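You operate a simulated robot arm through the tools that you are given. There is no shell and no other tool. Be economical: measure what you need, move in short steps, check, and stop when the job is done.

Carry out the task below with a simulated robot arm. There is one attempt and no reset: what you move stays moved.

JOB
Give the steel plate marked 29 a copper coat.
Fine: one run of the coater; leave the plate inside, the lid shut and the other plates bare.

It is judged by the outcome, as a careful person would: the job done as asked, and still so three seconds after it is handed in. It fails if anything else is knocked over, pushed out of place, dropped, spilled or broken. Lids that push on must go on centred and level and be pressed home; caps that screw on are set level and turned clockwise until they are tight.

ROBOT AND FRAMES
A 7-joint arm with a two-finger parallel gripper, hanging from a carriage that runs on a gantry, over the field with the corners [-73.5, -199.7], [54.5, -199.7], [54.5, 30.3], [-73.5, 30.3] (x, y) and turns from -5.061 to 6.929 rad about z. Base frame: it is fixed where the carriage stands at the start and does not move with it; the origin is on the floor, on the carriage's upright axis, x ahead of it, y to its left, z up. Units: cm, rad, N and s.
With the tool pointing down near the work surface it reaches from about 10 to 66 cm from the robot's upright axis, wherever it stands. Its first joint turns from -2.496 to 2.496 rad. Places, roughly: chrome key [60, 0, 90]; coater lid [70, -10, 90]; copper key [50, 0, 90]; titanium key [70, 0, 90]. Payload 1.57 kg.
The tool frame sits at the grasp point between the pads (the TCP): z along the fingers, y along the line on which they close. The tips reach 3 cm beyond it. The gripper opens to 11 cm. The fingers are 2.4 cm wide and 1.2 cm thick; the gripper's body (4.8 by 11.2 cm) begins 7.8 cm behind the TCP.
Orientation is that of the tool frame in the base frame, as a unit quaternion [w, x, y, z]. With the fingers straight down and closing along the base's y, the tool's x points along the base's -x, its y along +y and its z along -z.

CONTROLS
- The arm moves only by the tool play_rows. Its argument "increments" is a list of rows, each a list of 3 entries, a list of its own where there are three numbers: the opening, from 0 (shut) to 1 (fully open), then the shift along the base's x, y, z in cm, then the turn, a rotation vector about the base's x, y, z in rad. In form: [[fingers, [x, y, z], [ax, ay, az]], ...]. A call has 1 to 10 rows; each row shifts and turns the commanded pose from where the row before left it. A row lasts 0.2 s, in which the tool goes at most 5 cm and 0.15 rad; a call with a longer step from one row to the next is refused whole, and so is a gripper value outside its range. A pose out of reach is approached as far as the arm can. The call stops where the force on the tool passes 40 N (or 10 N more than at its start, if that is more) or the arm is blocked; 0.2 s more then pass. The fingers move at their own pace (about 4.5 cm/s each) and stop on an object; they squeeze with about 34 N. The grip force told is the motor's: it shows also when the fingers shut on nothing. Time passes only in rows, and 0.2 s behind the last, so rows that do not move let the fingers close. The reply holds the time, the measured pose of the TCP, the force on the tool along the base axes, the opening and the grip force, in the units named above and with some noise, with the torque about the TCP (base axes, N m) and any sound that the robot's microphone picked up.
- Cameras (640 x 400 px; columns grow to the right, rows downward): "scene" is now at [28.13, -0.35, 186.04]; the picture's right is [0.02, -1.00, 0.00], its down [-0.89, -0.01, -0.46] and it looks along [0.46, 0.01, -0.89] (base axes); focal length 272 px, centre (320, 200). "wrist" rides on the gripper at [7, 1.6, -14.1] in the tool frame; the picture's right is [-0.23, 0.97, 0.00], its down [-0.86, -0.20, -0.48] and it looks along [-0.47, -0.11, 0.88] (tool axes); focal length 222 px, centre (320, 200). There is no depth. A picture from a camera that has moved, and an enlarged one, comes with that camera's place and axes in the base frame and with its lens. The place of the scene camera against the robot may be out by one fixed shift of up to 2.5 cm in any direction.
- grab_frame(camera): a new picture of that camera. The clock stands still meanwhile.
- lift_body(by): slides the trunk up (or, below 0, down) by that many cm; the arm and the scene camera ride with it, the base frame stays. It gives what a move gives, with no picture.
- drive_base(legs): drives the robot by 1 to 6 legs, each [ahead, left, turn to the left] in cm, cm and rad, along the robot's own axes; the way and the turn of a leg run together, so that a leg with both is an arc; at most 150 cm and 3.142 rad a leg. The arm and the cameras ride along, it lands a little off, and it stops where it bumps. It keeps to its track: a leg is cut to what the track allows. It gives what a move gives.
- aim_head(pan, tilt): turns the head with the scene camera to pan (to the left, within 2.705 rad either way) and tilt (down, from -0.506 to 1.204), counted from straight ahead of the robot. It gives what a move gives.
- close_up(camera, box): a new picture of the part [left, top, right, bottom] of that camera's present view, enlarged. The clock stands still meanwhile.
- finish_job(): hands the job in; it is judged then, once.

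Work in short steps. Places have to be worked out from the pictures, the camera data and where the tool is seen: move nearer, look again, correct. Check each grasp and each placing, and mend what went wrong. You have 120 turns and 90 pictures in all, those below and enlarged ones among them. Open the gripper and draw the arm clear of the work before you hand the job in, unless the task says otherwise; then end with one line.

The tools are called after "Call:" by a JSON object that holds its "method" and its "body". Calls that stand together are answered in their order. play_rows: Moves the arm, as the interface text tells. Its arguments: {"type":"object","properties":{"increments":{"type":"array","items":{"type":"array"}}},"required":["increments"]} The other tools are called the same way: lift_body (by) slides the trunk up or down; drive_base (legs) drives the base; aim_head (pan, tilt) turns the head that bears the scene camera; grab_frame (camera) takes a picture; close_up (camera, box) takes an enlarged picture of a part of a camera's view; finish_job () hands the job in.

At the start:

```text
t: 0.0
tool_pos: [65.59, -3.97, 99.92]
ee_rot: [0.0, 0.0, 1.0, 0.0]
force: [-0.6, -0.5, -1.0]
torque: [0.02, 0.0, 0.03]
finger_gap: 10.99
finger_force: 0.0
trunk travel left (down, up): [-52.5, 7.0]
robot x, y, heading: [-0.09, -0.19, -0.004]
head pan, tilt: [0.016, 1.094]
```

scene: 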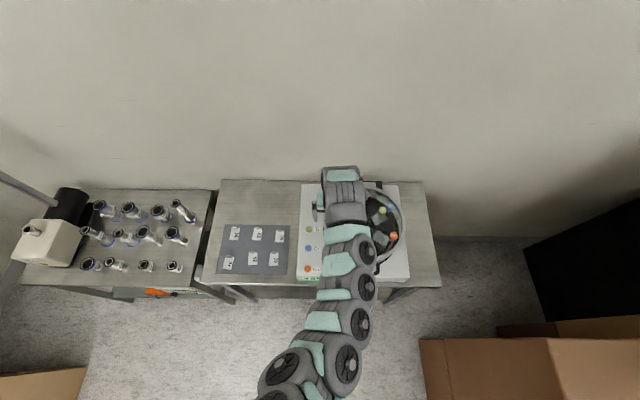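
wrist: 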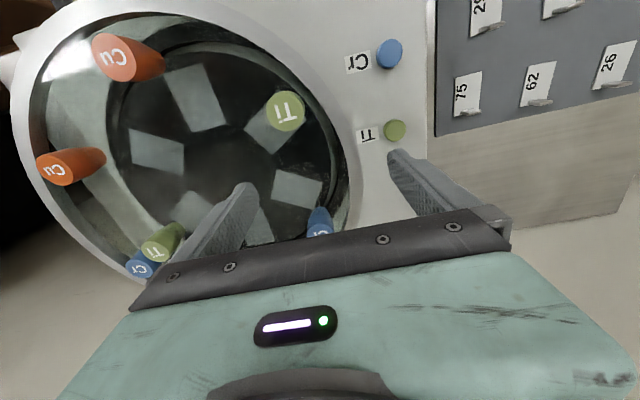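

The scene shows a coater with a lid at right, three keys, and a plate rack at left. I'll zoom in on both.

Call:
{"method": "close_up", "body": {"camera": "scene", "box": [210, 170, 310, 290]}}

Call:
{"method": "close_up", "body": {"camera": "scene", "box": [290, 170, 430, 290]}}

Call:
{"method": "close_up", "body": {"camera": "wrist", "box": [0, 0, 400, 280]}}

```text
3.33 times, centred on (260, 230) of scene
camera zoom: at [28.13, -0.35, 186.04], right [0.02, -1.0, 0.0], down [-0.89, -0.01, -0.46], along [0.46, 0.01, -0.89], focal length 905 px, centre (520, 100)
```

zoom: 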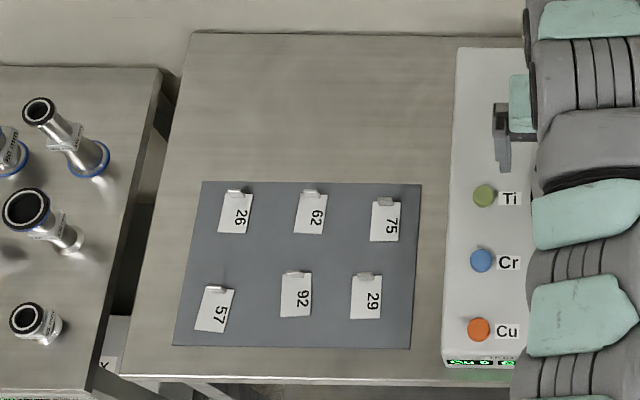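

```text
3.33 times, centred on (360, 230) of scene
camera zoom: at [28.13, -0.35, 186.04], right [0.02, -1.0, 0.0], down [-0.89, -0.01, -0.46], along [0.46, 0.01, -0.89], focal length 905 px, centre (187, 100)
```

zoom: 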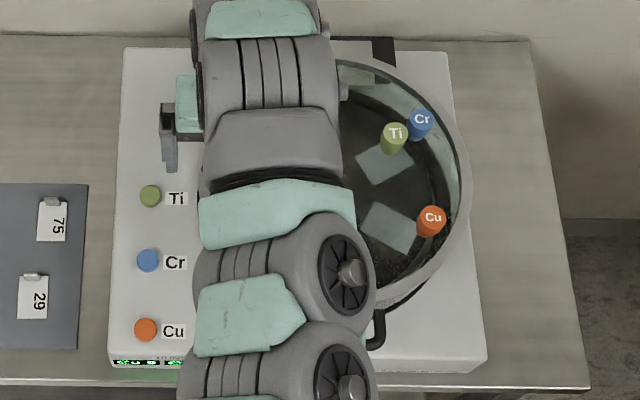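

```text
1.43 times, centred on (200, 140) of wrist
camera zoom: at [58.47, -2.33, 114.04], right [0.23, 0.97, 0.0], down [0.86, -0.2, 0.48], along [0.47, -0.11, -0.88], focal length 317 px, centre (491, 286)
```

zoom: 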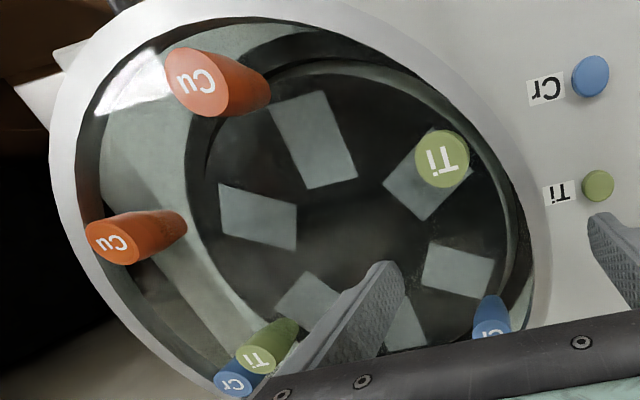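

The arm hides the coater. I'll back the robot off and tilt the head to see it whole.

Call:
{"method": "drive_base", "body": {"legs": [[-45, 0, 0]]}}

Call:
{"method": "aim_head", "body": {"pan": 0.0, "tilt": 0.75}}

Call:
{"method": "grab_frame", "body": {"camera": "scene"}}

Call:
{"method": "grab_frame", "body": {"camera": "wrist"}}

```text
t: 2.7
tool_pos: [20.33, -3.92, 99.99]
ee_rot: [0.001, 0.0, 1.0, -0.001]
force: [-0.7, 0.6, -0.2]
torque: [0.0, 0.02, 0.01]
finger_gap: 11.01
finger_force: 0.1
trunk travel left (down, up): [-52.5, 7.0]
robot x, y, heading: [-45.48, 0.01, 0.005]
head pan, tilt: [0.016, 1.094]
```

```text
t: 3.6
tool_pos: [20.27, -3.97, 99.98]
ee_rot: [0.0, 0.0, 1.0, 0.0]
force: [-0.3, -0.1, -0.5]
torque: [0.01, -0.01, 0.01]
finger_gap: 11.02
finger_force: 0.0
trunk travel left (down, up): [-52.5, 7.0]
robot x, y, heading: [-45.42, -0.36, -0.0]
head pan, tilt: [0.0, 0.75]
```

```text
84 pictures are left
camera scene: at [-15.15, -0.45, 188.57], right [0.0, -1.0, 0.0], down [-0.68, 0.0, -0.73], along [0.73, 0.0, -0.68], focal length 272 px, centre (320, 200)
```

scene: 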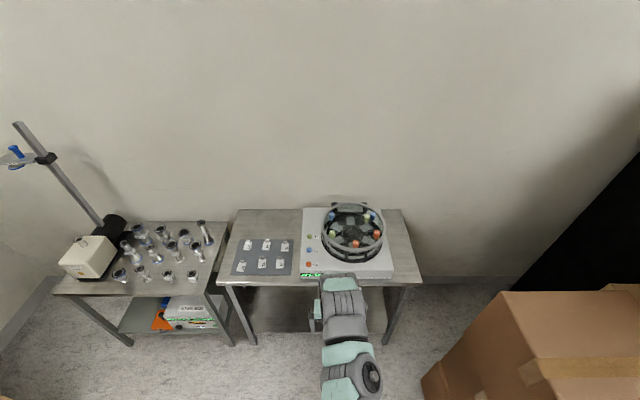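

```text
83 pictures are left
camera wrist: at [13.26, -2.32, 114.04], right [0.23, 0.97, 0.0], down [0.85, -0.2, 0.48], along [0.47, -0.11, -0.88], focal length 222 px, centre (320, 200)
```

wrist: 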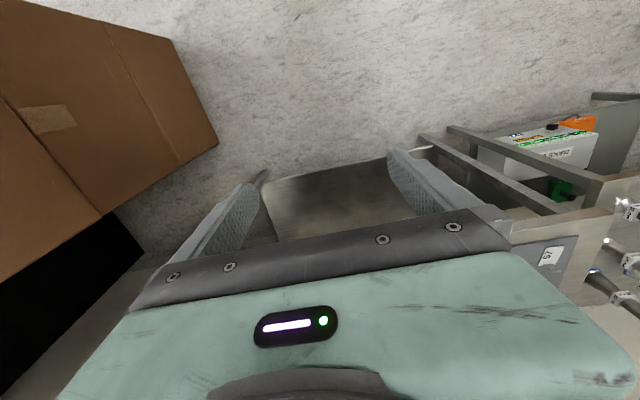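

Call:
{"method": "close_up", "body": {"camera": "scene", "box": [296, 195, 400, 285]}}

Call:
{"method": "close_up", "body": {"camera": "scene", "box": [225, 225, 305, 285]}}

```text
4.44 times, centred on (348, 240) of scene
camera zoom: at [-15.15, -0.45, 188.57], right [0.0, -1.0, 0.0], down [-0.68, 0.0, -0.73], along [0.73, 0.0, -0.68], focal length 1207 px, centre (196, 22)
```

zoom: 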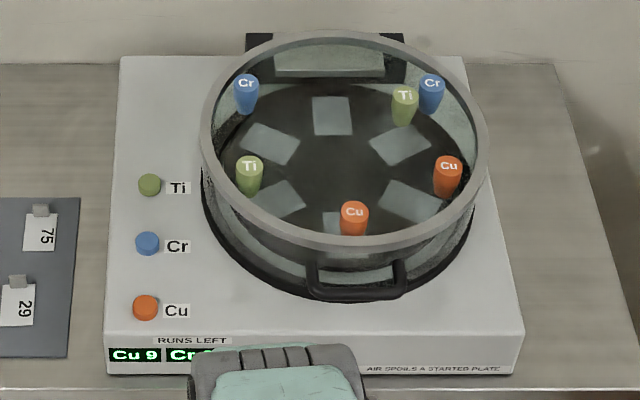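

```text
6.67 times, centred on (265, 255) of scene
camera zoom: at [-15.15, -0.45, 188.57], right [0.0, -1.0, 0.0], down [-0.68, 0.0, -0.73], along [0.73, 0.0, -0.68], focal length 1811 px, centre (687, -167)
```

zoom: 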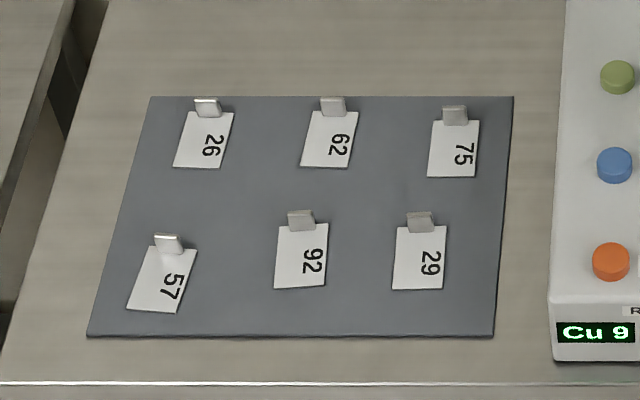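

The coater has a hinged glass lid with a handle in front, and the plates have upright tabs. I'll drive so the wrist camera sees plate 29 up close.

Call:
{"method": "drive_base", "body": {"legs": [[28, 20, 0]]}}

Call:
{"method": "grab_frame", "body": {"camera": "wrist"}}

Call:
{"method": "grab_frame", "body": {"camera": "scene"}}

Call:
{"method": "close_up", "body": {"camera": "scene", "box": [320, 180, 480, 280]}}

```text
t: 5.8
tool_pos: [48.57, 16.4, 99.99]
ee_rot: [-0.001, 0.0, 1.0, 0.0]
force: [0.5, 0.0, -0.6]
torque: [0.04, 0.0, -0.03]
finger_gap: 10.99
finger_force: 0.2
trunk travel left (down, up): [-52.5, 7.0]
robot x, y, heading: [-17.08, 20.2, -0.002]
head pan, tilt: [0.0, 0.75]
```

```text
80 pictures are left
camera wrist: at [41.62, 17.91, 114.04], right [0.22, 0.97, 0.0], down [0.86, -0.2, 0.48], along [0.47, -0.11, -0.88], focal length 222 px, centre (320, 200)
```

wrist: 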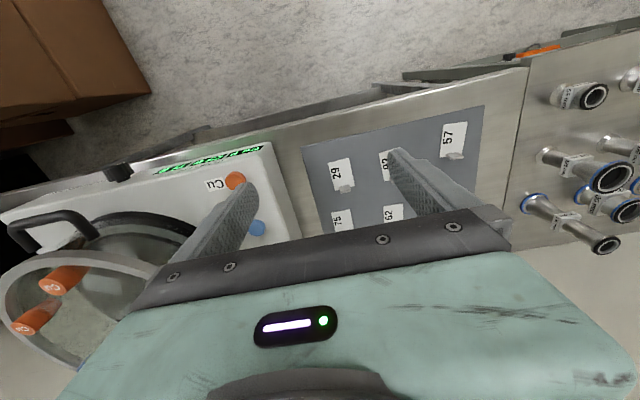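

```text
79 pictures are left
camera scene: at [13.22, 19.74, 188.58], right [0.0, -1.0, 0.0], down [-0.68, 0.0, -0.73], along [0.73, 0.0, -0.68], focal length 272 px, centre (320, 200)
```

scene: 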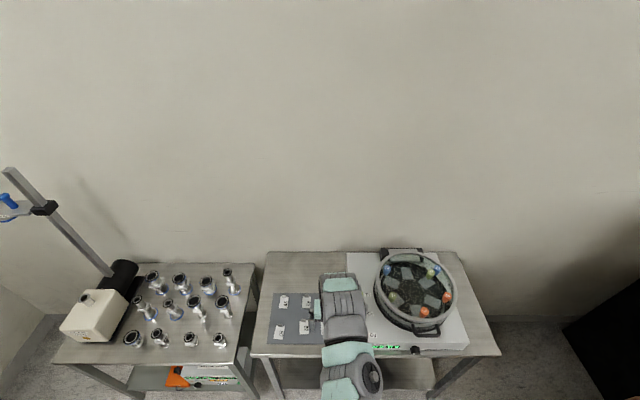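

```text
4.00 times, centred on (400, 230) of scene
camera zoom: at [13.22, 19.74, 188.58], right [0.0, -1.0, 0.0], down [-0.68, 0.0, -0.73], along [0.73, 0.0, -0.68], focal length 1086 px, centre (0, 80)
```

zoom: 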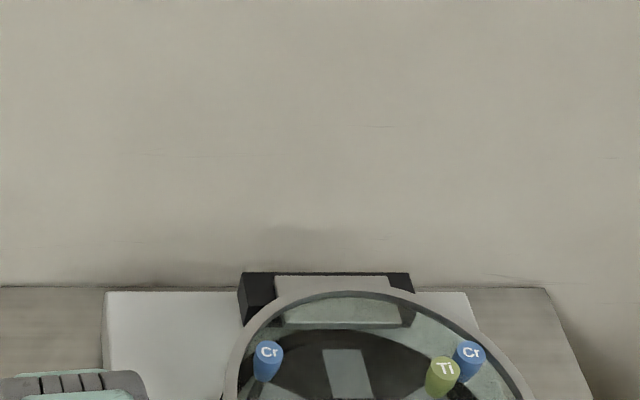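

Call:
{"method": "close_up", "body": {"camera": "scene", "box": [360, 240, 480, 360]}}

Call:
{"method": "close_up", "body": {"camera": "wrist", "box": [0, 130, 280, 370]}}

Call:
{"method": "close_up", "body": {"camera": "wrist", "box": [280, 90, 500, 240]}}

```text
3.33 times, centred on (420, 300) of scene
camera zoom: at [13.22, 19.74, 188.58], right [0.0, -1.0, 0.0], down [-0.68, 0.0, -0.73], along [0.73, 0.0, -0.68], focal length 905 px, centre (-13, -133)
```

zoom: 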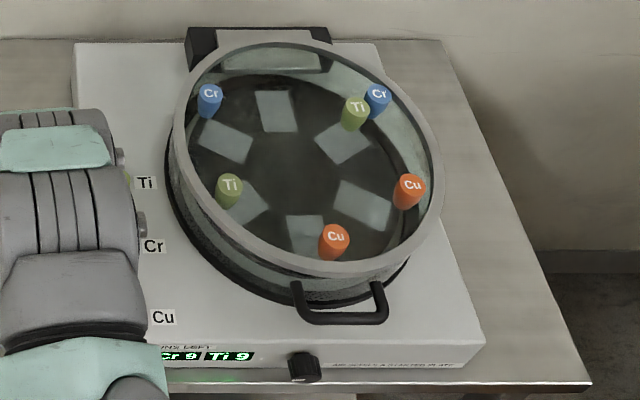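

```text
1.67 times, centred on (140, 250) of wrist
camera zoom: at [41.62, 17.91, 114.04], right [0.22, 0.97, 0.0], down [0.86, -0.2, 0.48], along [0.47, -0.11, -0.88], focal length 370 px, centre (620, 117)
```

zoom: 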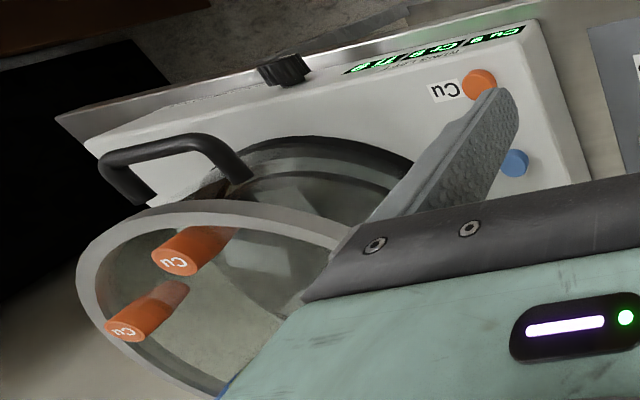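

```text
2.67 times, centred on (390, 165) of wrist
camera zoom: at [41.62, 17.91, 114.04], right [0.22, 0.97, 0.0], down [0.86, -0.2, 0.48], along [0.47, -0.11, -0.88], focal length 592 px, centre (133, 293)
```

zoom: 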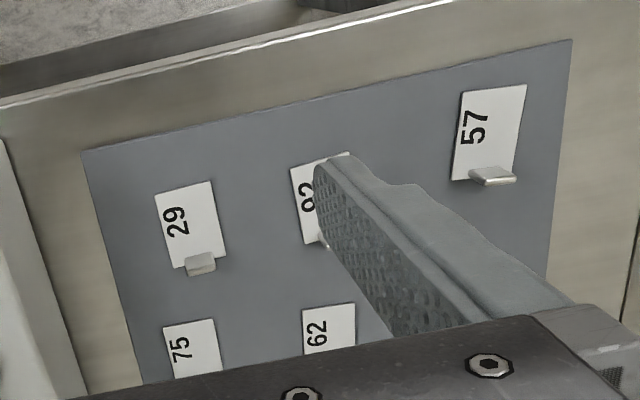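

A black knob sits on the coater's front; I want to read the labelling around it, and see the seats under the targets.

Call:
{"method": "close_up", "body": {"camera": "scene", "box": [395, 325, 475, 375]}}

Call:
{"method": "close_up", "body": {"camera": "wrist", "box": [90, 130, 290, 250]}}

```text
8.00 times, centred on (435, 350) of scene
camera zoom: at [13.22, 19.74, 188.58], right [0.0, -1.0, 0.0], down [-0.68, 0.0, -0.73], along [0.73, 0.0, -0.68], focal length 2173 px, centre (-600, -1000)
```

zoom: 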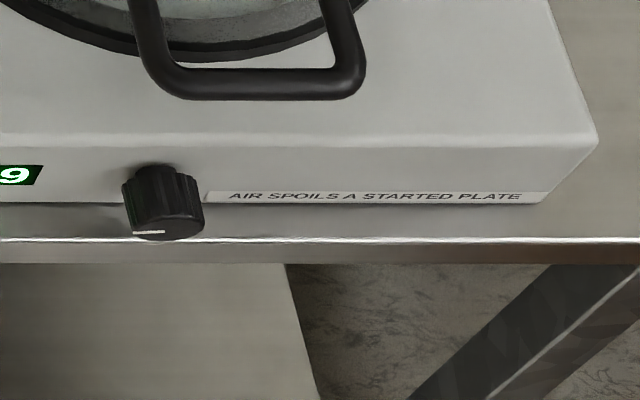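

```text
3.20 times, centred on (190, 190) of wrist
camera zoom: at [41.62, 17.91, 114.04], right [0.22, 0.97, 0.0], down [0.86, -0.2, 0.48], along [0.47, -0.11, -0.88], focal length 711 px, centre (736, 232)
```

zoom: 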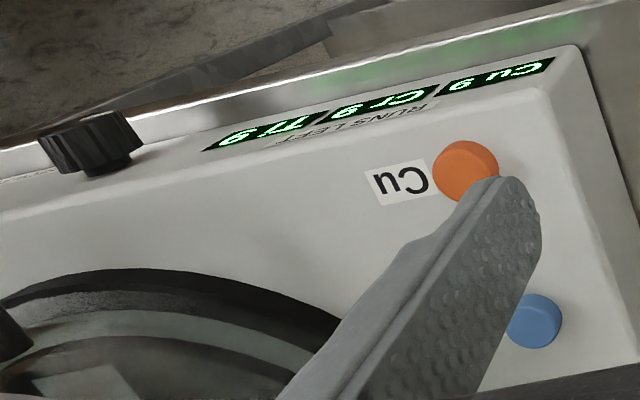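

Triangulating from the scene views, I put the handle bar near [47.5, -14, 96], the lid radius about 14 and its top near z 98, with the hinge near x 84. I'll retract and raise the arm, then drive so the handle is close in front.

Call:
{"method": "play_rows", "body": {"increments": [[1, [-4, 0, 2], [0, 0, 0]], [1, [-4, 0, 2], [0, 0, 0]], [1, [-4, 0, 2], [0, 0, 0]], [1, [-4, 0, 2], [0, 0, 0]], [1, [-4, 0, 2], [0, 0, 0]], [1, [-4, 0, 2], [0, 0, 0]], [1, [-4, 0, 0], [0, 0, 0]], [1, [-4, 0, 0], [0, 0, 0]], [1, [-2, 0, 0], [0, 0, 0]], [1, [0, 0, 0], [0, 0, 0]]]}}

Call:
{"method": "drive_base", "body": {"legs": [[0, -34, 0], [33, 0, 0]]}}

Call:
{"method": "grab_frame", "body": {"camera": "wrist"}}

Call:
{"method": "aim_head", "body": {"pan": 0.0, "tilt": 1.1}}

Call:
{"method": "grab_frame", "body": {"camera": "scene"}}

```text
t: 8.0
tool_pos: [26.74, 16.31, 111.03]
ee_rot: [-0.001, -0.001, 1.0, 0.001]
force: [0.4, 0.0, 0.6]
torque: [-0.02, 0.0, 0.03]
finger_gap: 11.0
finger_force: 0.1
out of reach, approached as far as the arm can: row 6, 7, 8, 9
trunk travel left (down, up): [-52.5, 7.0]
robot x, y, heading: [-17.0, 20.15, -0.003]
head pan, tilt: [0.0, 0.75]
```

```text
t: 12.0
tool_pos: [59.7, -17.46, 111.09]
ee_rot: [-0.001, 0.0, 1.0, 0.0]
force: [0.2, 1.1, 0.2]
torque: [0.02, -0.01, 0.05]
finger_gap: 10.99
finger_force: 0.1
trunk travel left (down, up): [-52.5, 7.0]
robot x, y, heading: [16.24, -13.51, 0.001]
head pan, tilt: [0.0, 0.75]
```

```text
72 pictures are left
camera wrist: at [52.71, -15.9, 125.09], right [0.23, 0.97, 0.0], down [0.86, -0.2, 0.48], along [0.46, -0.11, -0.88], focal length 222 px, centre (320, 200)
```

wrist: 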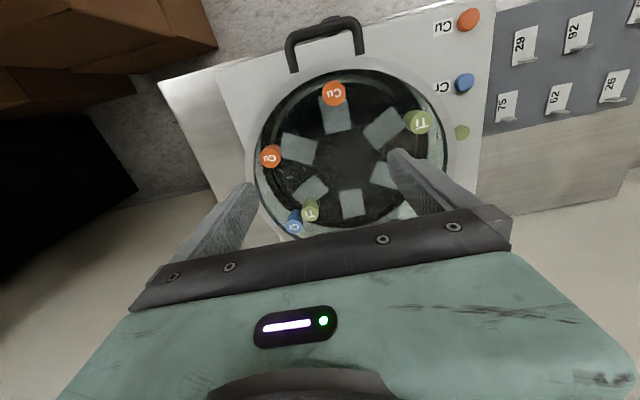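

```text
t: 12.8
tool_pos: [59.73, -17.41, 111.04]
ee_rot: [0.0, -0.001, 1.0, 0.0]
force: [1.0, 0.9, -0.8]
torque: [0.02, -0.02, -0.01]
finger_gap: 11.01
finger_force: 0.1
trunk travel left (down, up): [-52.5, 7.0]
robot x, y, heading: [16.55, -13.39, -0.003]
head pan, tilt: [0.0, 1.1]
```

```text
71 pictures are left
camera scene: at [44.23, -14.03, 186.01], right [0.0, -1.0, 0.0], down [-0.89, 0.0, -0.45], along [0.45, 0.0, -0.89], focal length 272 px, centre (320, 200)
```

scene: 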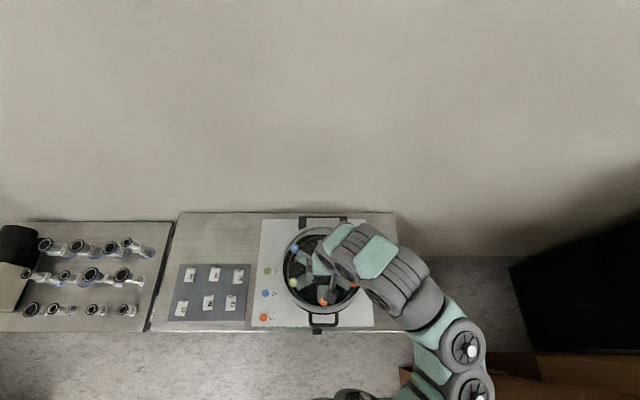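

Call:
{"method": "close_up", "body": {"camera": "wrist", "box": [230, 0, 490, 240]}}

Call:
{"method": "close_up", "body": {"camera": "scene", "box": [250, 205, 400, 340]}}

```text
1.67 times, centred on (360, 120) of wrist
camera zoom: at [52.71, -15.9, 125.09], right [0.23, 0.97, 0.0], down [0.86, -0.2, 0.48], along [0.46, -0.11, -0.88], focal length 370 px, centre (253, 333)
```

zoom: 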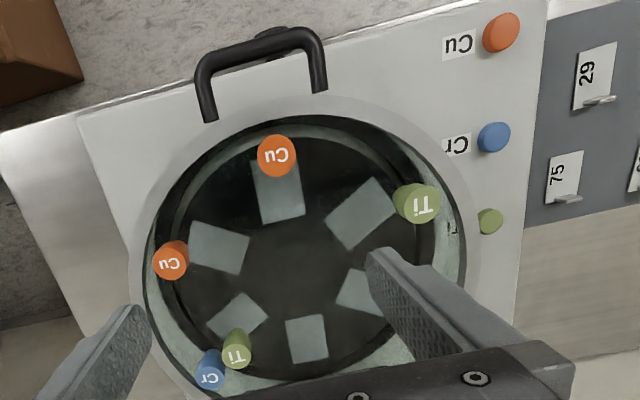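

```text
2.96 times, centred on (325, 272) of scene
camera zoom: at [44.23, -14.03, 186.01], right [0.0, -1.0, 0.0], down [-0.89, 0.0, -0.45], along [0.45, 0.0, -0.89], focal length 805 px, centre (305, -15)
```

zoom: 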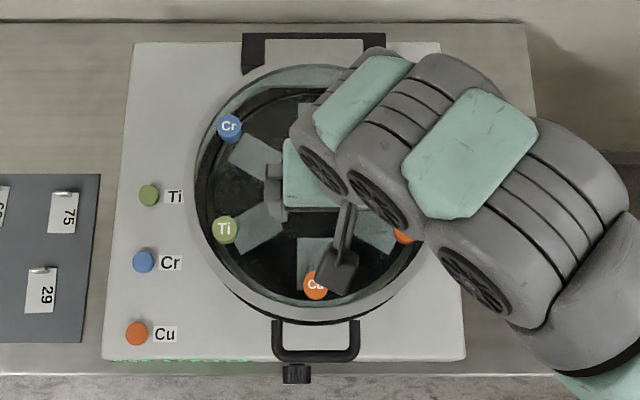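

From the wrist view the handle bar is at about [48.2, -14.5, 96], about 7 cm wide and 3.5 cm deep. I'll stand the carriage to the left over the table front, at about [40, 18] facing down-right, so that the whole lid swing is in reach.

Call:
{"method": "drive_base", "body": {"legs": [[0, 31.5, 0], [23.5, 0, 0], [0, 0, -0.8]]}}

Call:
{"method": "grab_frame", "body": {"camera": "scene"}}

```text
t: 18.4
tool_pos: [67.26, -16.29, 110.93]
ee_rot: [-0.001, 0.391, 0.921, 0.001]
force: [-0.4, 0.2, -0.3]
torque: [-0.01, 0.0, -0.01]
finger_gap: 11.02
finger_force: 0.1
trunk travel left (down, up): [-52.5, 7.0]
robot x, y, heading: [40.11, 17.8, -0.798]
head pan, tilt: [0.0, 1.1]
```

```text
68 pictures are left
camera scene: at [59.2, -3.03, 186.0], right [-0.72, -0.7, 0.0], down [-0.62, 0.64, -0.45], along [0.32, -0.33, -0.89], focal length 272 px, centre (320, 200)
```

scene: 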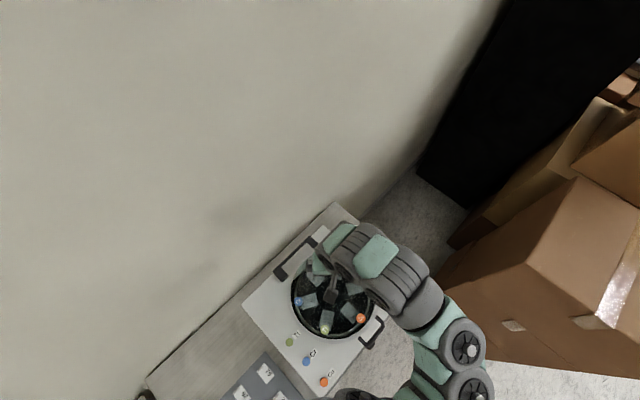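

Now I turn the tool so it closes along x and bring it above the handle.

Call:
{"method": "play_rows", "body": {"increments": [[1, [-2.1, 0.2, 0], [0, 0, -0.096]], [1, [-2.1, 0.2, 0], [0, 0, -0.096]], [1, [-2.1, 0.2, 0], [0, 0, -0.096]], [1, [-2.1, 0.2, 0], [0, 0, -0.096]], [1, [-2.1, 0.2, 0], [0, 0, -0.096]], [1, [-2.1, 0.2, 0], [0, 0, -0.096]], [1, [-2.1, 0.2, 0], [0, 0, -0.096]], [1, [-2.1, 0.2, 0], [0, 0, -0.098]], [1, [-2.1, 0.2, 0], [0, 0, 0]]]}}

Call:
{"method": "grab_frame", "body": {"camera": "wrist"}}

```text
t: 20.4
tool_pos: [67.33, -16.39, 111.04]
ee_rot: [-0.001, 0.39, 0.921, 0.0]
force: [0.2, -1.4, -0.4]
torque: [0.01, -0.04, -0.01]
finger_gap: 11.0
finger_force: 0.0
out of reach, approached as far as the arm can: row 1, 2, 3, 4, 5, 6, 7, 8, 9
trunk travel left (down, up): [-52.5, 7.0]
robot x, y, heading: [39.81, 17.58, -0.798]
head pan, tilt: [0.0, 1.1]
```

```text
67 pictures are left
camera wrist: at [63.51, -10.2, 125.09], right [0.86, 0.52, 0.0], down [0.45, -0.75, 0.48], along [0.25, -0.41, -0.88], focal length 222 px, centre (320, 200)
```

wrist: 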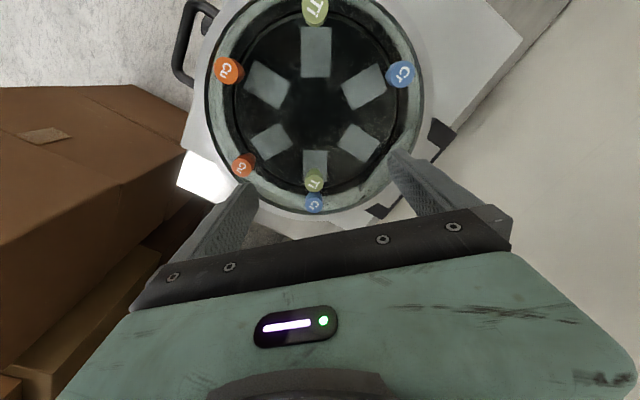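

The arm can't fold in that near at this height. I'll raise the trunk and move the carriage 9 cm further left.

Call:
{"method": "lift_body", "body": {"by": 7}}

Call:
{"method": "drive_base", "body": {"legs": [[-6.45, 6.27, 0]]}}

Call:
{"method": "play_rows", "body": {"increments": [[1, [0, 0, 0], [0, 0, -0.096]], [1, [-2, -1.5, -0.5], [0, 0, -0.096]], [1, [-2, -1.5, -0.5], [0, 0, -0.096]], [1, [-2, -1.5, -0.5], [0, 0, -0.096]], [1, [-2, -1.5, -0.5], [0, 0, -0.096]], [1, [-2, -1.5, -0.5], [0, 0, -0.096]], [1, [-2, -1.5, -0.5], [0, 0, -0.096]], [1, [-2, -0.5, -0.5], [0, 0, -0.098]], [1, [-2, -0.5, -0.5], [0, 0, 0]], [1, [-2, -0.5, -1], [0, 0, 0]]]}}

```text
t: 21.5
tool_pos: [67.22, -16.31, 118.03]
ee_rot: [-0.001, 0.39, 0.921, 0.0]
force: [-0.2, -0.1, -0.1]
torque: [0.0, 0.0, -0.02]
finger_gap: 11.01
finger_force: 0.1
trunk travel left (down, up): [-59.5, 0.0]
robot x, y, heading: [40.15, 17.73, -0.8]
head pan, tilt: [0.0, 1.1]
```

```text
t: 22.6
tool_pos: [67.34, -7.3, 118.06]
ee_rot: [-0.001, 0.39, 0.921, 0.0]
force: [0.8, 0.0, -0.6]
torque: [0.0, 0.01, 0.01]
finger_gap: 10.98
finger_force: 0.1
trunk travel left (down, up): [-59.5, 0.0]
robot x, y, heading: [39.91, 26.96, -0.801]
head pan, tilt: [0.0, 1.1]
```

```text
t: 24.8
tool_pos: [49.21, -17.87, 112.99]
ee_rot: [0.0, 0.708, 0.706, 0.0]
force: [0.4, 0.3, -0.2]
torque: [0.02, -0.02, 0.01]
finger_gap: 11.01
finger_force: 0.0
trunk travel left (down, up): [-59.5, 0.0]
robot x, y, heading: [40.05, 26.65, -0.798]
head pan, tilt: [0.0, 1.1]
```

Reachable now. I'll move over the handle and lean the hand back a little, then look.

Call:
{"method": "play_rows", "body": {"increments": [[1, [-1, 1, -1], [0, -0.1, 0]], [1, [-1, 1, -1], [0, -0.1, 0]], [1, [-0.5, 0.8, -1], [0, -0.1, 0]], [1, [-0.2, 0.6, -1], [0, -0.1, 0]], [1, [0, 0, 0], [0, 0, 0]]]}}

Call:
{"method": "grab_frame", "body": {"camera": "wrist"}}

Call:
{"method": "grab_frame", "body": {"camera": "scene"}}

```text
t: 26.0
tool_pos: [46.44, -14.32, 108.98]
ee_rot: [0.139, 0.693, 0.693, 0.142]
force: [1.0, -0.4, -0.8]
torque: [0.02, 0.01, -0.04]
finger_gap: 11.01
finger_force: 0.1
trunk travel left (down, up): [-59.5, 0.0]
robot x, y, heading: [39.85, 26.84, -0.802]
head pan, tilt: [0.0, 1.1]
```

```text
66 pictures are left
camera wrist: at [42.37, -7.48, 122.57], right [0.9, -0.23, 0.38], down [-0.37, -0.86, 0.36], along [0.24, -0.46, -0.85], focal length 222 px, centre (320, 200)
```

wrist: 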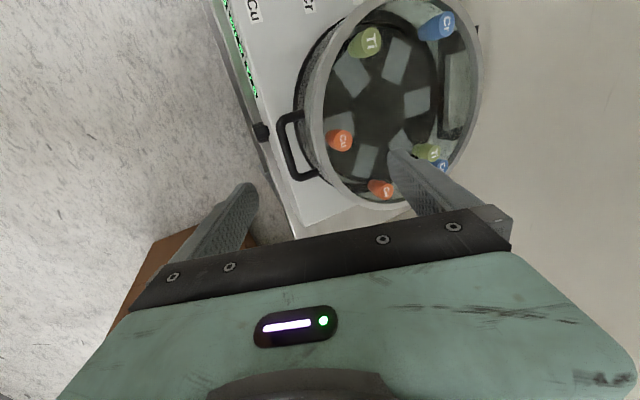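

```text
65 pictures are left
camera scene: at [59.2, 5.93, 193.0], right [-0.72, -0.7, 0.0], down [-0.62, 0.64, -0.45], along [0.32, -0.33, -0.89], focal length 272 px, centre (320, 200)
```

scene: 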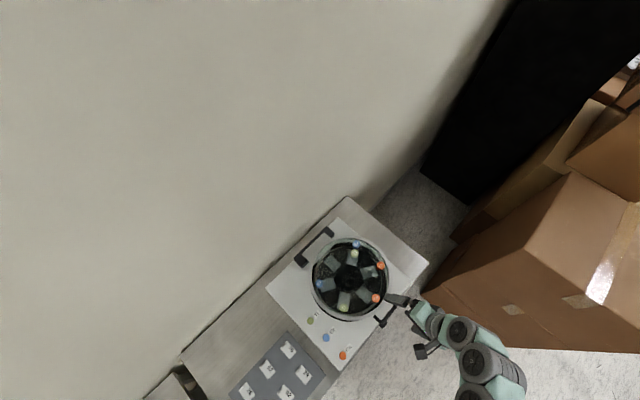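

Two wrist rays agree on the bar at about [47.9, -14.3, 94]. I'll check its gap to the lid in an enlargement.

Call:
{"method": "close_up", "body": {"camera": "wrist", "box": [240, 80, 400, 200]}}

```text
3.33 times, centred on (320, 140) of wrist
camera zoom: at [42.37, -7.48, 122.57], right [0.9, -0.23, 0.38], down [-0.37, -0.86, 0.36], along [0.24, -0.46, -0.85], focal length 740 px, centre (320, 400)
```

zoom: 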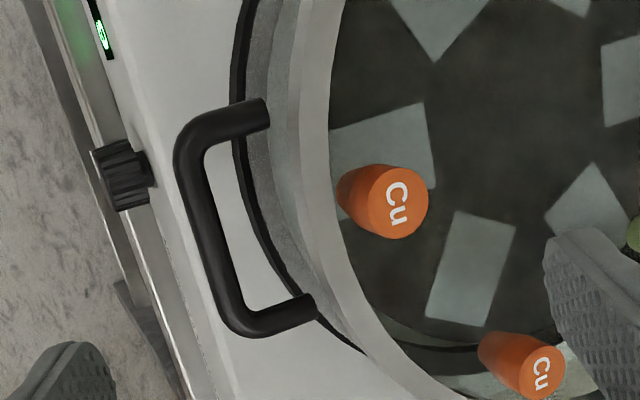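

The bar is about 1.1 cm thick with about 2.7 cm free behind it. I'll bring the tool upright over it with a 2.6 cm gap and look before descending.

Call:
{"method": "play_rows", "body": {"increments": [[0.236, [0.3, 0, -1.5], [0, 0.1, 0]], [0.236, [0.3, 0, -1.5], [0, 0.1, 0]], [0.236, [0.3, 0, -1.5], [0, 0.1, 0]], [0.236, [0.3, 0, -1.5], [0, 0.1, 0]], [0.236, [0, 0, -3], [0, 0, 0]], [0.236, [0, 0, 0], [0, 0, 0]]]}}

Call:
{"method": "grab_frame", "body": {"camera": "wrist"}}

Call:
{"method": "close_up", "body": {"camera": "wrist", "box": [240, 60, 440, 230]}}

```text
t: 27.4
tool_pos: [47.67, -14.31, 100.1]
ee_rot: [-0.001, 0.706, 0.708, 0.0]
force: [-0.2, 0.6, 0.3]
torque: [0.0, 0.0, 0.02]
finger_gap: 2.59
finger_force: 0.0
trunk travel left (down, up): [-59.5, 0.0]
robot x, y, heading: [39.59, 26.28, -0.8]
head pan, tilt: [0.0, 1.1]
```

```text
63 pictures are left
camera wrist: at [49.28, -7.44, 114.09], right [0.97, -0.23, 0.0], down [-0.2, -0.86, 0.48], along [-0.11, -0.46, -0.88], focal length 222 px, centre (320, 200)
```

wrist: 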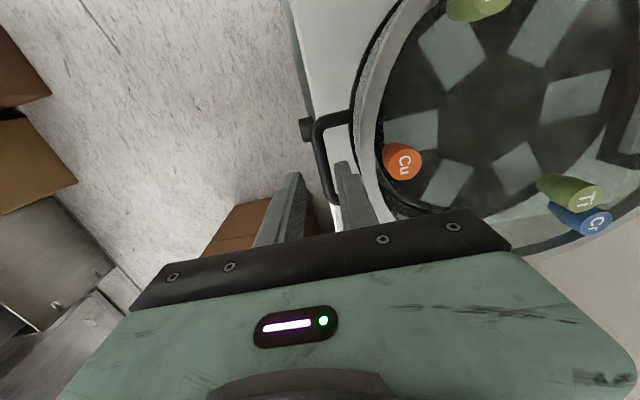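

```text
2.35 times, centred on (340, 145) of wrist
camera zoom: at [49.28, -7.44, 114.09], right [0.97, -0.23, 0.0], down [-0.2, -0.86, 0.48], along [-0.11, -0.46, -0.88], focal length 523 px, centre (273, 329)
```

zoom: 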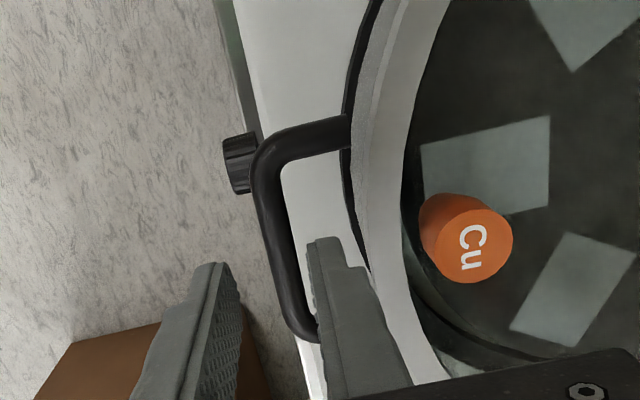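

The bar lies centred between the fingers. I'll descend to z 95 and then close on it.

Call:
{"method": "play_rows", "body": {"increments": [[0.236, [0.05, 0, -1.5], [0, 0, 0]], [0.236, [0.05, 0, -1.5], [0, 0, 0]], [0.236, [0, 0, -1], [0, 0, 0]], [0.236, [0, 0, -1], [0, 0, 0]], [0, [0, 0, 0], [0, 0, 0]], [0, [0, 0, 0], [0, 0, 0]], [0, [0, 0, 0], [0, 0, 0]]]}}

Call:
{"method": "close_up", "body": {"camera": "wrist", "box": [240, 60, 440, 230]}}

```text
t: 29.0
tool_pos: [48.1, -14.41, 95.09]
ee_rot: [0.0, 0.707, 0.707, 0.002]
force: [10.1, -0.5, -3.4]
torque: [-0.09, -0.06, -0.69]
finger_gap: 1.19
finger_force: 29.4
trunk travel left (down, up): [-59.5, 0.0]
robot x, y, heading: [39.85, 26.53, -0.799]
head pan, tilt: [0.0, 1.1]
```

```text
2.35 times, centred on (340, 145) of wrist
camera zoom: at [49.59, -7.45, 109.07], right [0.97, -0.23, 0.0], down [-0.2, -0.86, 0.48], along [-0.11, -0.46, -0.88], focal length 523 px, centre (273, 329)
```

zoom: 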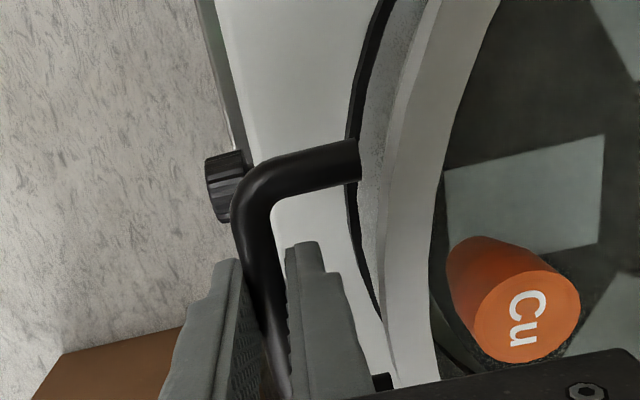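

The bar is gripped (1.19 cm). I'll lift along a small arc about the estimated hinge at [81.5, 91] and watch the forces.

Call:
{"method": "play_rows", "body": {"increments": [[0, [0.4, 0, 1.0], [0, 0, 0]], [0, [0.15, 0, 1.1], [0, 0, 0]], [0, [0.2, 0, 1.2], [0, 0, 0]], [0, [0, 0, 0], [0, 0, 0]]]}}

Call:
{"method": "grab_frame", "body": {"camera": "wrist"}}

Call:
{"method": "close_up", "body": {"camera": "scene", "box": [250, 200, 450, 380]}}

```text
t: 30.0
tool_pos: [48.33, -14.3, 98.34]
ee_rot: [-0.002, 0.707, 0.707, 0.0]
force: [-3.5, 1.4, -1.0]
torque: [0.36, 0.0, -0.73]
finger_gap: 1.23
finger_force: 29.2
trunk travel left (down, up): [-59.5, 0.0]
robot x, y, heading: [39.68, 26.65, -0.797]
head pan, tilt: [0.0, 1.1]
```

```text
60 pictures are left
camera wrist: at [50.0, -7.47, 112.4], right [0.97, -0.23, 0.0], down [-0.2, -0.86, 0.48], along [-0.11, -0.46, -0.88], focal length 222 px, centre (320, 200)
```

wrist: 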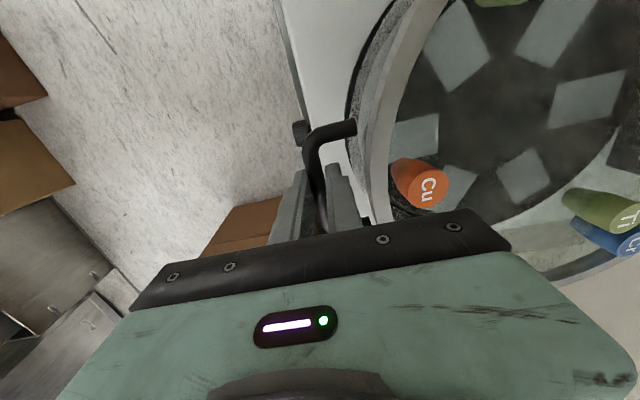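

```text
2.22 times, centred on (350, 290) of scene
camera zoom: at [59.17, 5.93, 192.99], right [-0.72, -0.7, 0.0], down [-0.62, 0.64, -0.45], along [0.32, -0.33, -0.89], focal length 604 px, centre (253, 0)
```

zoom: 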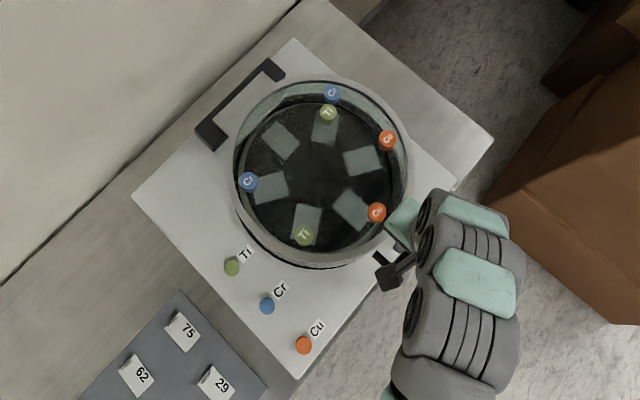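

The lid comes up easily. I continue along the arc to about 0.3 rad.

Call:
{"method": "play_rows", "body": {"increments": [[0, [0.3, 0, 1.6], [0, 0, 0]], [0, [0.4, 0, 1.6], [0, 0, 0]], [0, [0.55, 0, 1.6], [0, 0, 0]], [0, [0.65, 0, 1.6], [0, 0, 0]], [0, [0, 0, 0], [0, 0, 0]]]}}

Call:
{"method": "close_up", "body": {"camera": "scene", "box": [250, 200, 450, 380]}}

Call:
{"method": "grab_frame", "body": {"camera": "wrist"}}

```text
t: 31.2
tool_pos: [49.93, -14.39, 104.6]
ee_rot: [-0.004, 0.708, 0.706, -0.002]
force: [-24.6, 4.4, 5.6]
torque: [0.15, 0.26, -0.76]
finger_gap: 1.18
finger_force: 29.4
trunk travel left (down, up): [-59.5, 0.0]
robot x, y, heading: [39.75, 26.68, -0.801]
head pan, tilt: [0.0, 1.1]
```

```text
2.22 times, centred on (350, 290) of scene
camera zoom: at [59.06, 5.93, 192.94], right [-0.72, -0.7, 0.0], down [-0.62, 0.64, -0.45], along [0.31, -0.33, -0.89], focal length 604 px, centre (253, 0)
```

zoom: 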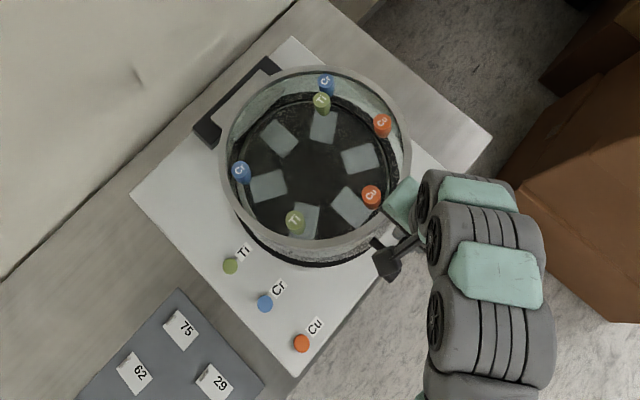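

```text
57 pictures are left
camera wrist: at [51.58, -7.48, 118.73], right [0.97, -0.23, -0.01], down [-0.2, -0.86, 0.48], along [-0.12, -0.46, -0.88], focal length 222 px, centre (320, 200)
```

wrist: 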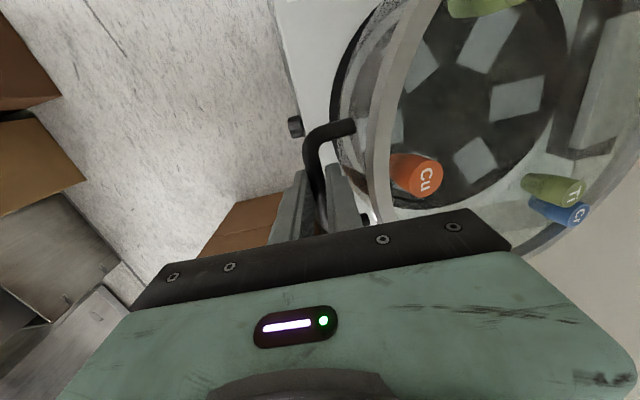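

The lid swings on its hinge; the force tells me the true arc is slightly flatter (hinge about [84, 92.8]). I continue with a corrected arc.

Call:
{"method": "play_rows", "body": {"increments": [[0, [0.2, 0, 2.3], [0, 0, 0]], [0, [1.0, 0, 2.4], [0, 0, 0]], [0, [1.2, 0, 2.4], [0, 0, 0]], [0, [1.5, 0, 2.2], [0, 0, 0]], [0, [0, 0, 0], [0, 0, 0]]]}}

Call:
{"method": "grab_frame", "body": {"camera": "wrist"}}

```text
t: 32.4
tool_pos: [54.46, -14.32, 114.1]
ee_rot: [0.001, 0.707, 0.708, 0.002]
force: [11.4, 2.3, -9.0]
torque: [-0.41, -0.11, -0.66]
finger_gap: 1.17
finger_force: 29.4
trunk travel left (down, up): [-59.5, 0.0]
robot x, y, heading: [39.48, 26.6, -0.801]
head pan, tilt: [0.0, 1.1]
```

```text
56 pictures are left
camera wrist: at [56.1, -7.44, 128.13], right [0.97, -0.23, 0.0], down [-0.2, -0.86, 0.48], along [-0.1, -0.46, -0.88], focal length 222 px, centre (320, 200)
```

wrist: 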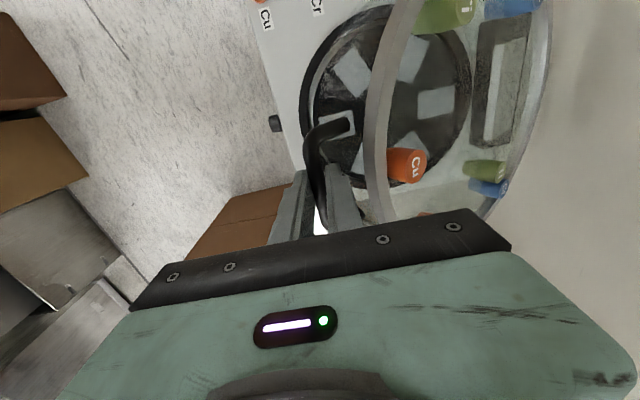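

Small inward pull, so I trim the radius slightly and go on to about 60°.

Call:
{"method": "play_rows", "body": {"increments": [[0, [1.8, 0, 2.0], [0, 0, 0]], [0, [1.9, 0, 1.85], [0, 0, 0]], [0, [2.0, 0, 1.8], [0, 0, 0]], [0, [2.1, 0, 1.7], [0, 0, 0]], [0, [2.2, 0, 1.45], [0, 0, 0]], [0, [2.2, 0, 1.3], [0, 0, 0]], [0, [0, 0, 0], [0, 0, 0]]]}}

Call:
{"method": "grab_frame", "body": {"camera": "wrist"}}

Call:
{"method": "grab_frame", "body": {"camera": "scene"}}

```text
t: 33.7
tool_pos: [63.89, -14.35, 121.85]
ee_rot: [0.004, 0.71, 0.704, -0.005]
force: [-20.1, -2.5, 32.3]
torque: [-0.57, -0.09, 0.03]
finger_gap: 1.15
finger_force: 28.9
out of reach, approached as far as the arm can: row 5, 6
trunk travel left (down, up): [-59.5, 0.0]
robot x, y, heading: [40.16, 26.59, -0.806]
head pan, tilt: [0.0, 1.1]
stopped in row 6: the force on the tool passed its limit at 89 N (the readings are from after the stop); the commanded pose is now the measured one
```

```text
55 pictures are left
camera wrist: at [65.6, -7.26, 135.75], right [0.97, -0.24, 0.0], down [-0.21, -0.85, 0.49], along [-0.11, -0.48, -0.87], focal length 222 px, centre (320, 200)
```

wrist: 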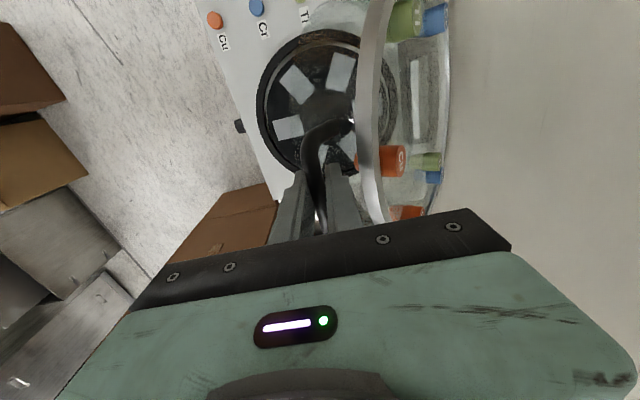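

```text
54 pictures are left
camera scene: at [59.06, 5.79, 193.03], right [-0.72, -0.69, 0.0], down [-0.62, 0.64, -0.45], along [0.31, -0.33, -0.89], focal length 272 px, centre (320, 200)
```

scene: 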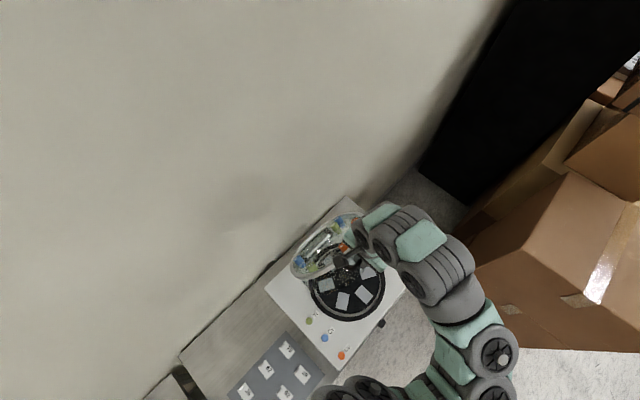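

The tool ran into its reach limit (too high and near for a vertical hand), so the bar slid a little in the fingers. I'll lean the hand with the lid, which lowers the wrist and moves it outward.

Call:
{"method": "play_rows", "body": {"increments": [[0, [0, 0, 0.2], [0, 0.1, 0]], [0, [0, 0, 0.2], [0, 0.1, 0]], [0, [0, 0, 0.2], [0, 0.1, 0]], [0, [0, 0, 0.2], [0, 0.1, 0]], [0, [0, 0, 0], [0, 0.1, 0]], [0, [0, 0, 0], [0, 0, 0]]]}}

Call:
{"method": "grab_frame", "body": {"camera": "wrist"}}

```text
t: 34.4
tool_pos: [63.99, -14.42, 121.81]
ee_rot: [0.004, 0.711, 0.703, -0.004]
force: [-15.5, -1.3, 25.3]
torque: [0.0, -0.23, 0.16]
finger_gap: 1.15
finger_force: 28.9
out of reach, approached as far as the arm can: row 1, 2, 3
trunk travel left (down, up): [-59.5, 0.0]
robot x, y, heading: [39.78, 26.77, -0.806]
head pan, tilt: [0.0, 1.1]
stopped in row 3: the force on the tool passed its limit at 49 N (the readings are from after the stop); the commanded pose is now the measured one
```

```text
53 pictures are left
camera wrist: at [65.55, -7.27, 135.7], right [0.97, -0.24, 0.0], down [-0.21, -0.85, 0.49], along [-0.11, -0.48, -0.87], focal length 222 px, centre (320, 200)
```

wrist: 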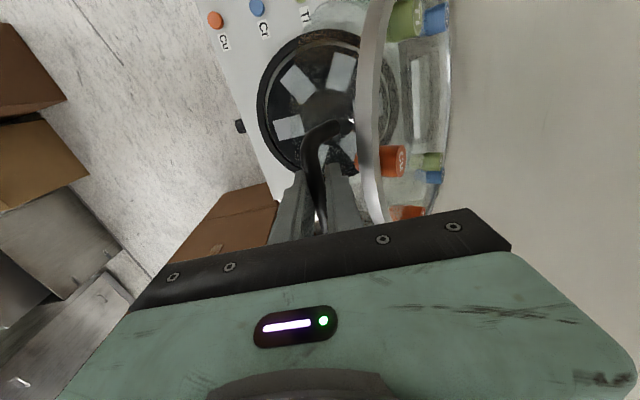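

The arm folds up too far from this stand. I'll bring the lid back down along the measured arc, then choose a stand further back.

Call:
{"method": "play_rows", "body": {"increments": [[0, [-2, 0, -1.5], [0, 0, 0]], [0, [-1.9, 0, -1.6], [0, 0, 0]], [0, [-2, 0, -2.2], [0, 0, 0]], [0, [-1.9, 0, -2.2], [0, 0, 0]], [0, [-1.7, 0, -2.5], [0, 0, 0]], [0, [-1.6, 0, -2.5], [0, 0, 0]], [0, [-1.2, 0, -2.65], [0, 0, 0]], [0, [-1.2, 0, -2.7], [0, 0, 0]], [0, [0, 0, 0], [0, 0, 0]]]}}

Call:
{"method": "close_up", "body": {"camera": "wrist", "box": [240, 60, 440, 230]}}

```text
t: 34.7
tool_pos: [63.53, -14.42, 121.52]
ee_rot: [0.004, 0.712, 0.702, -0.004]
force: [-10.6, -1.8, 13.2]
torque: [-0.21, -0.05, 0.14]
finger_gap: 1.15
finger_force: 29.3
trunk travel left (down, up): [-59.5, 0.0]
robot x, y, heading: [39.42, 26.09, -0.805]
head pan, tilt: [0.0, 1.1]
stopped in row 1: the force on the tool passed its limit at 44 N (the readings are from after the stop); the commanded pose is now the measured one
```

```text
2.35 times, centred on (340, 145) of wrist
camera zoom: at [65.17, -7.27, 135.43], right [0.97, -0.24, 0.0], down [-0.21, -0.85, 0.49], along [-0.12, -0.47, -0.87], focal length 523 px, centre (273, 329)
```

zoom: 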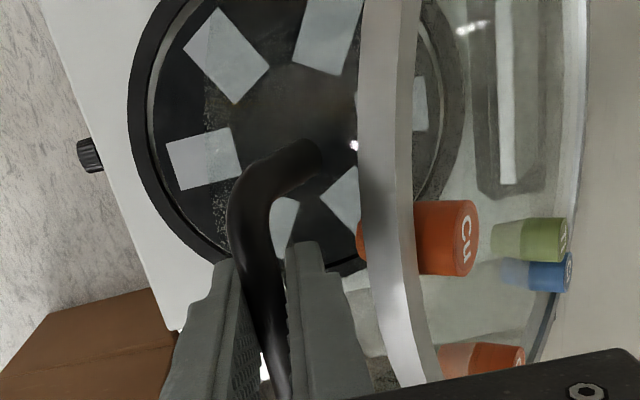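

The force rises fast, possibly damping or a fingertip pressing the lid. I'll relieve the radial load by raising slightly and then back down slowly.

Call:
{"method": "play_rows", "body": {"increments": [[0, [-0.3, 0, 0.1], [0, 0, 0]], [0, [-0.4, 0, -0.2], [0, 0, 0]], [0, [-0.4, 0, -0.3], [0, 0, 0]], [0, [-0.4, 0, -0.3], [0, 0, 0]], [0, [0, 0, 0], [0, 0, 0]]]}}

```text
t: 35.9
tool_pos: [62.42, -14.21, 120.86]
ee_rot: [0.005, 0.711, 0.703, -0.002]
force: [15.6, -12.2, -21.8]
torque: [-0.12, 0.05, -0.04]
finger_gap: 1.19
finger_force: 28.7
trunk travel left (down, up): [-59.5, 0.0]
robot x, y, heading: [39.45, 26.81, -0.805]
head pan, tilt: [0.0, 1.1]
```

Radial load only, almost no tangential force: the lid is light. Continuing down along the arc in modest steps.

Call:
{"method": "play_rows", "body": {"increments": [[0, [-0.9, 0, -1.1], [0, 0, 0]], [0, [-1.0, 0, -1.2], [0, 0, 0]], [0, [-1.0, 0, -1.1], [0, 0, 0]], [0, [-1.0, 0, -1.2], [0, 0, 0]], [0, [-0.9, 0, -1.2], [0, 0, 0]], [0, [-0.9, 0, -1.2], [0, 0, 0]], [0, [0, 0, 0], [0, 0, 0]]]}}

```text
t: 36.7
tool_pos: [58.87, -14.26, 117.44]
ee_rot: [0.002, 0.712, 0.702, -0.007]
force: [-16.8, 4.8, 16.1]
torque: [-0.46, -0.01, 0.25]
finger_gap: 1.18
finger_force: 29.1
trunk travel left (down, up): [-59.5, 0.0]
robot x, y, heading: [39.43, 26.47, -0.805]
head pan, tilt: [0.0, 1.1]
stopped in row 4: the force on the tool passed its limit at 56 N (the readings are from after the stop); the commanded pose is now the measured one
```

Now slightly too far inward; I re-aim at the earlier measured point and continue.

Call:
{"method": "play_rows", "body": {"increments": [[0, [-1.2, 0, -0.7], [0, 0, 0]], [0, [-1.1, 0, -0.9], [0, 0, 0]], [0, [-1.0, 0, -1.05], [0, 0, 0]], [0, [-0.97, 0, -1.2], [0, 0, 0]], [0, [0, 0, 0], [0, 0, 0]]]}}

```text
t: 37.9
tool_pos: [55.44, -14.2, 113.55]
ee_rot: [0.005, 0.711, 0.703, -0.003]
force: [29.0, -11.9, -22.0]
torque: [0.01, 0.08, -0.26]
finger_gap: 1.17
finger_force: 29.0
trunk travel left (down, up): [-59.5, 0.0]
robot x, y, heading: [39.67, 26.46, -0.805]
head pan, tilt: [0.0, 1.1]
```

Call:
{"method": "play_rows", "body": {"increments": [[0, [-0.3, 0, -1.6], [0, 0, 0]], [0, [-0.7, 0, -1.7], [0, 0, 0]], [0, [-0.8, 0, -1.7], [0, 0, 0]], [0, [-0.8, 0, -1.7], [0, 0, 0]], [0, [-0.8, 0, -1.7], [0, 0, 0]], [0, [-0.7, 0, -1.7], [0, 0, 0]], [0, [0, 0, 0], [0, 0, 0]]]}}

Call:
{"method": "grab_frame", "body": {"camera": "wrist"}}

```text
t: 39.5
tool_pos: [49.98, -14.4, 103.41]
ee_rot: [0.0, 0.713, 0.701, -0.009]
force: [-40.9, 1.9, 11.5]
torque: [0.67, -0.04, -0.01]
finger_gap: 1.18
finger_force: 29.1
trunk travel left (down, up): [-59.5, 0.0]
robot x, y, heading: [39.49, 26.61, -0.807]
head pan, tilt: [0.0, 1.1]
```

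```text
51 pictures are left
camera wrist: at [51.76, -7.16, 117.37], right [0.97, -0.24, -0.01], down [-0.21, -0.85, 0.49], along [-0.13, -0.48, -0.87], focal length 222 px, centre (320, 200)
```

wrist: 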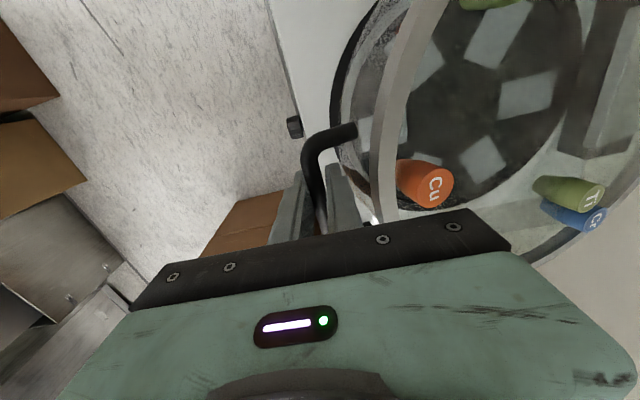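

Nearly down. I ease the x load and lower further.

Call:
{"method": "play_rows", "body": {"increments": [[0, [-0.9, 0, -1], [0, 0, 0]], [0, [-0.4, 0, -1.7], [0, 0, 0]], [0, [-0.35, 0, -1.7], [0, 0, 0]], [0, [-0.25, 0, -1.6], [0, 0, 0]], [0, [-0.1, 0, -1], [0, 0, 0]], [0, [0, 0, 0], [0, 0, 0]]]}}

```text
t: 40.9
tool_pos: [48.43, -14.3, 96.55]
ee_rot: [0.003, 0.713, 0.702, -0.006]
force: [-21.2, -1.8, -0.7]
torque: [-0.11, -0.06, -0.42]
finger_gap: 1.22
finger_force: 28.8
trunk travel left (down, up): [-59.5, 0.0]
robot x, y, heading: [39.78, 26.71, -0.803]
head pan, tilt: [0.0, 1.1]
```

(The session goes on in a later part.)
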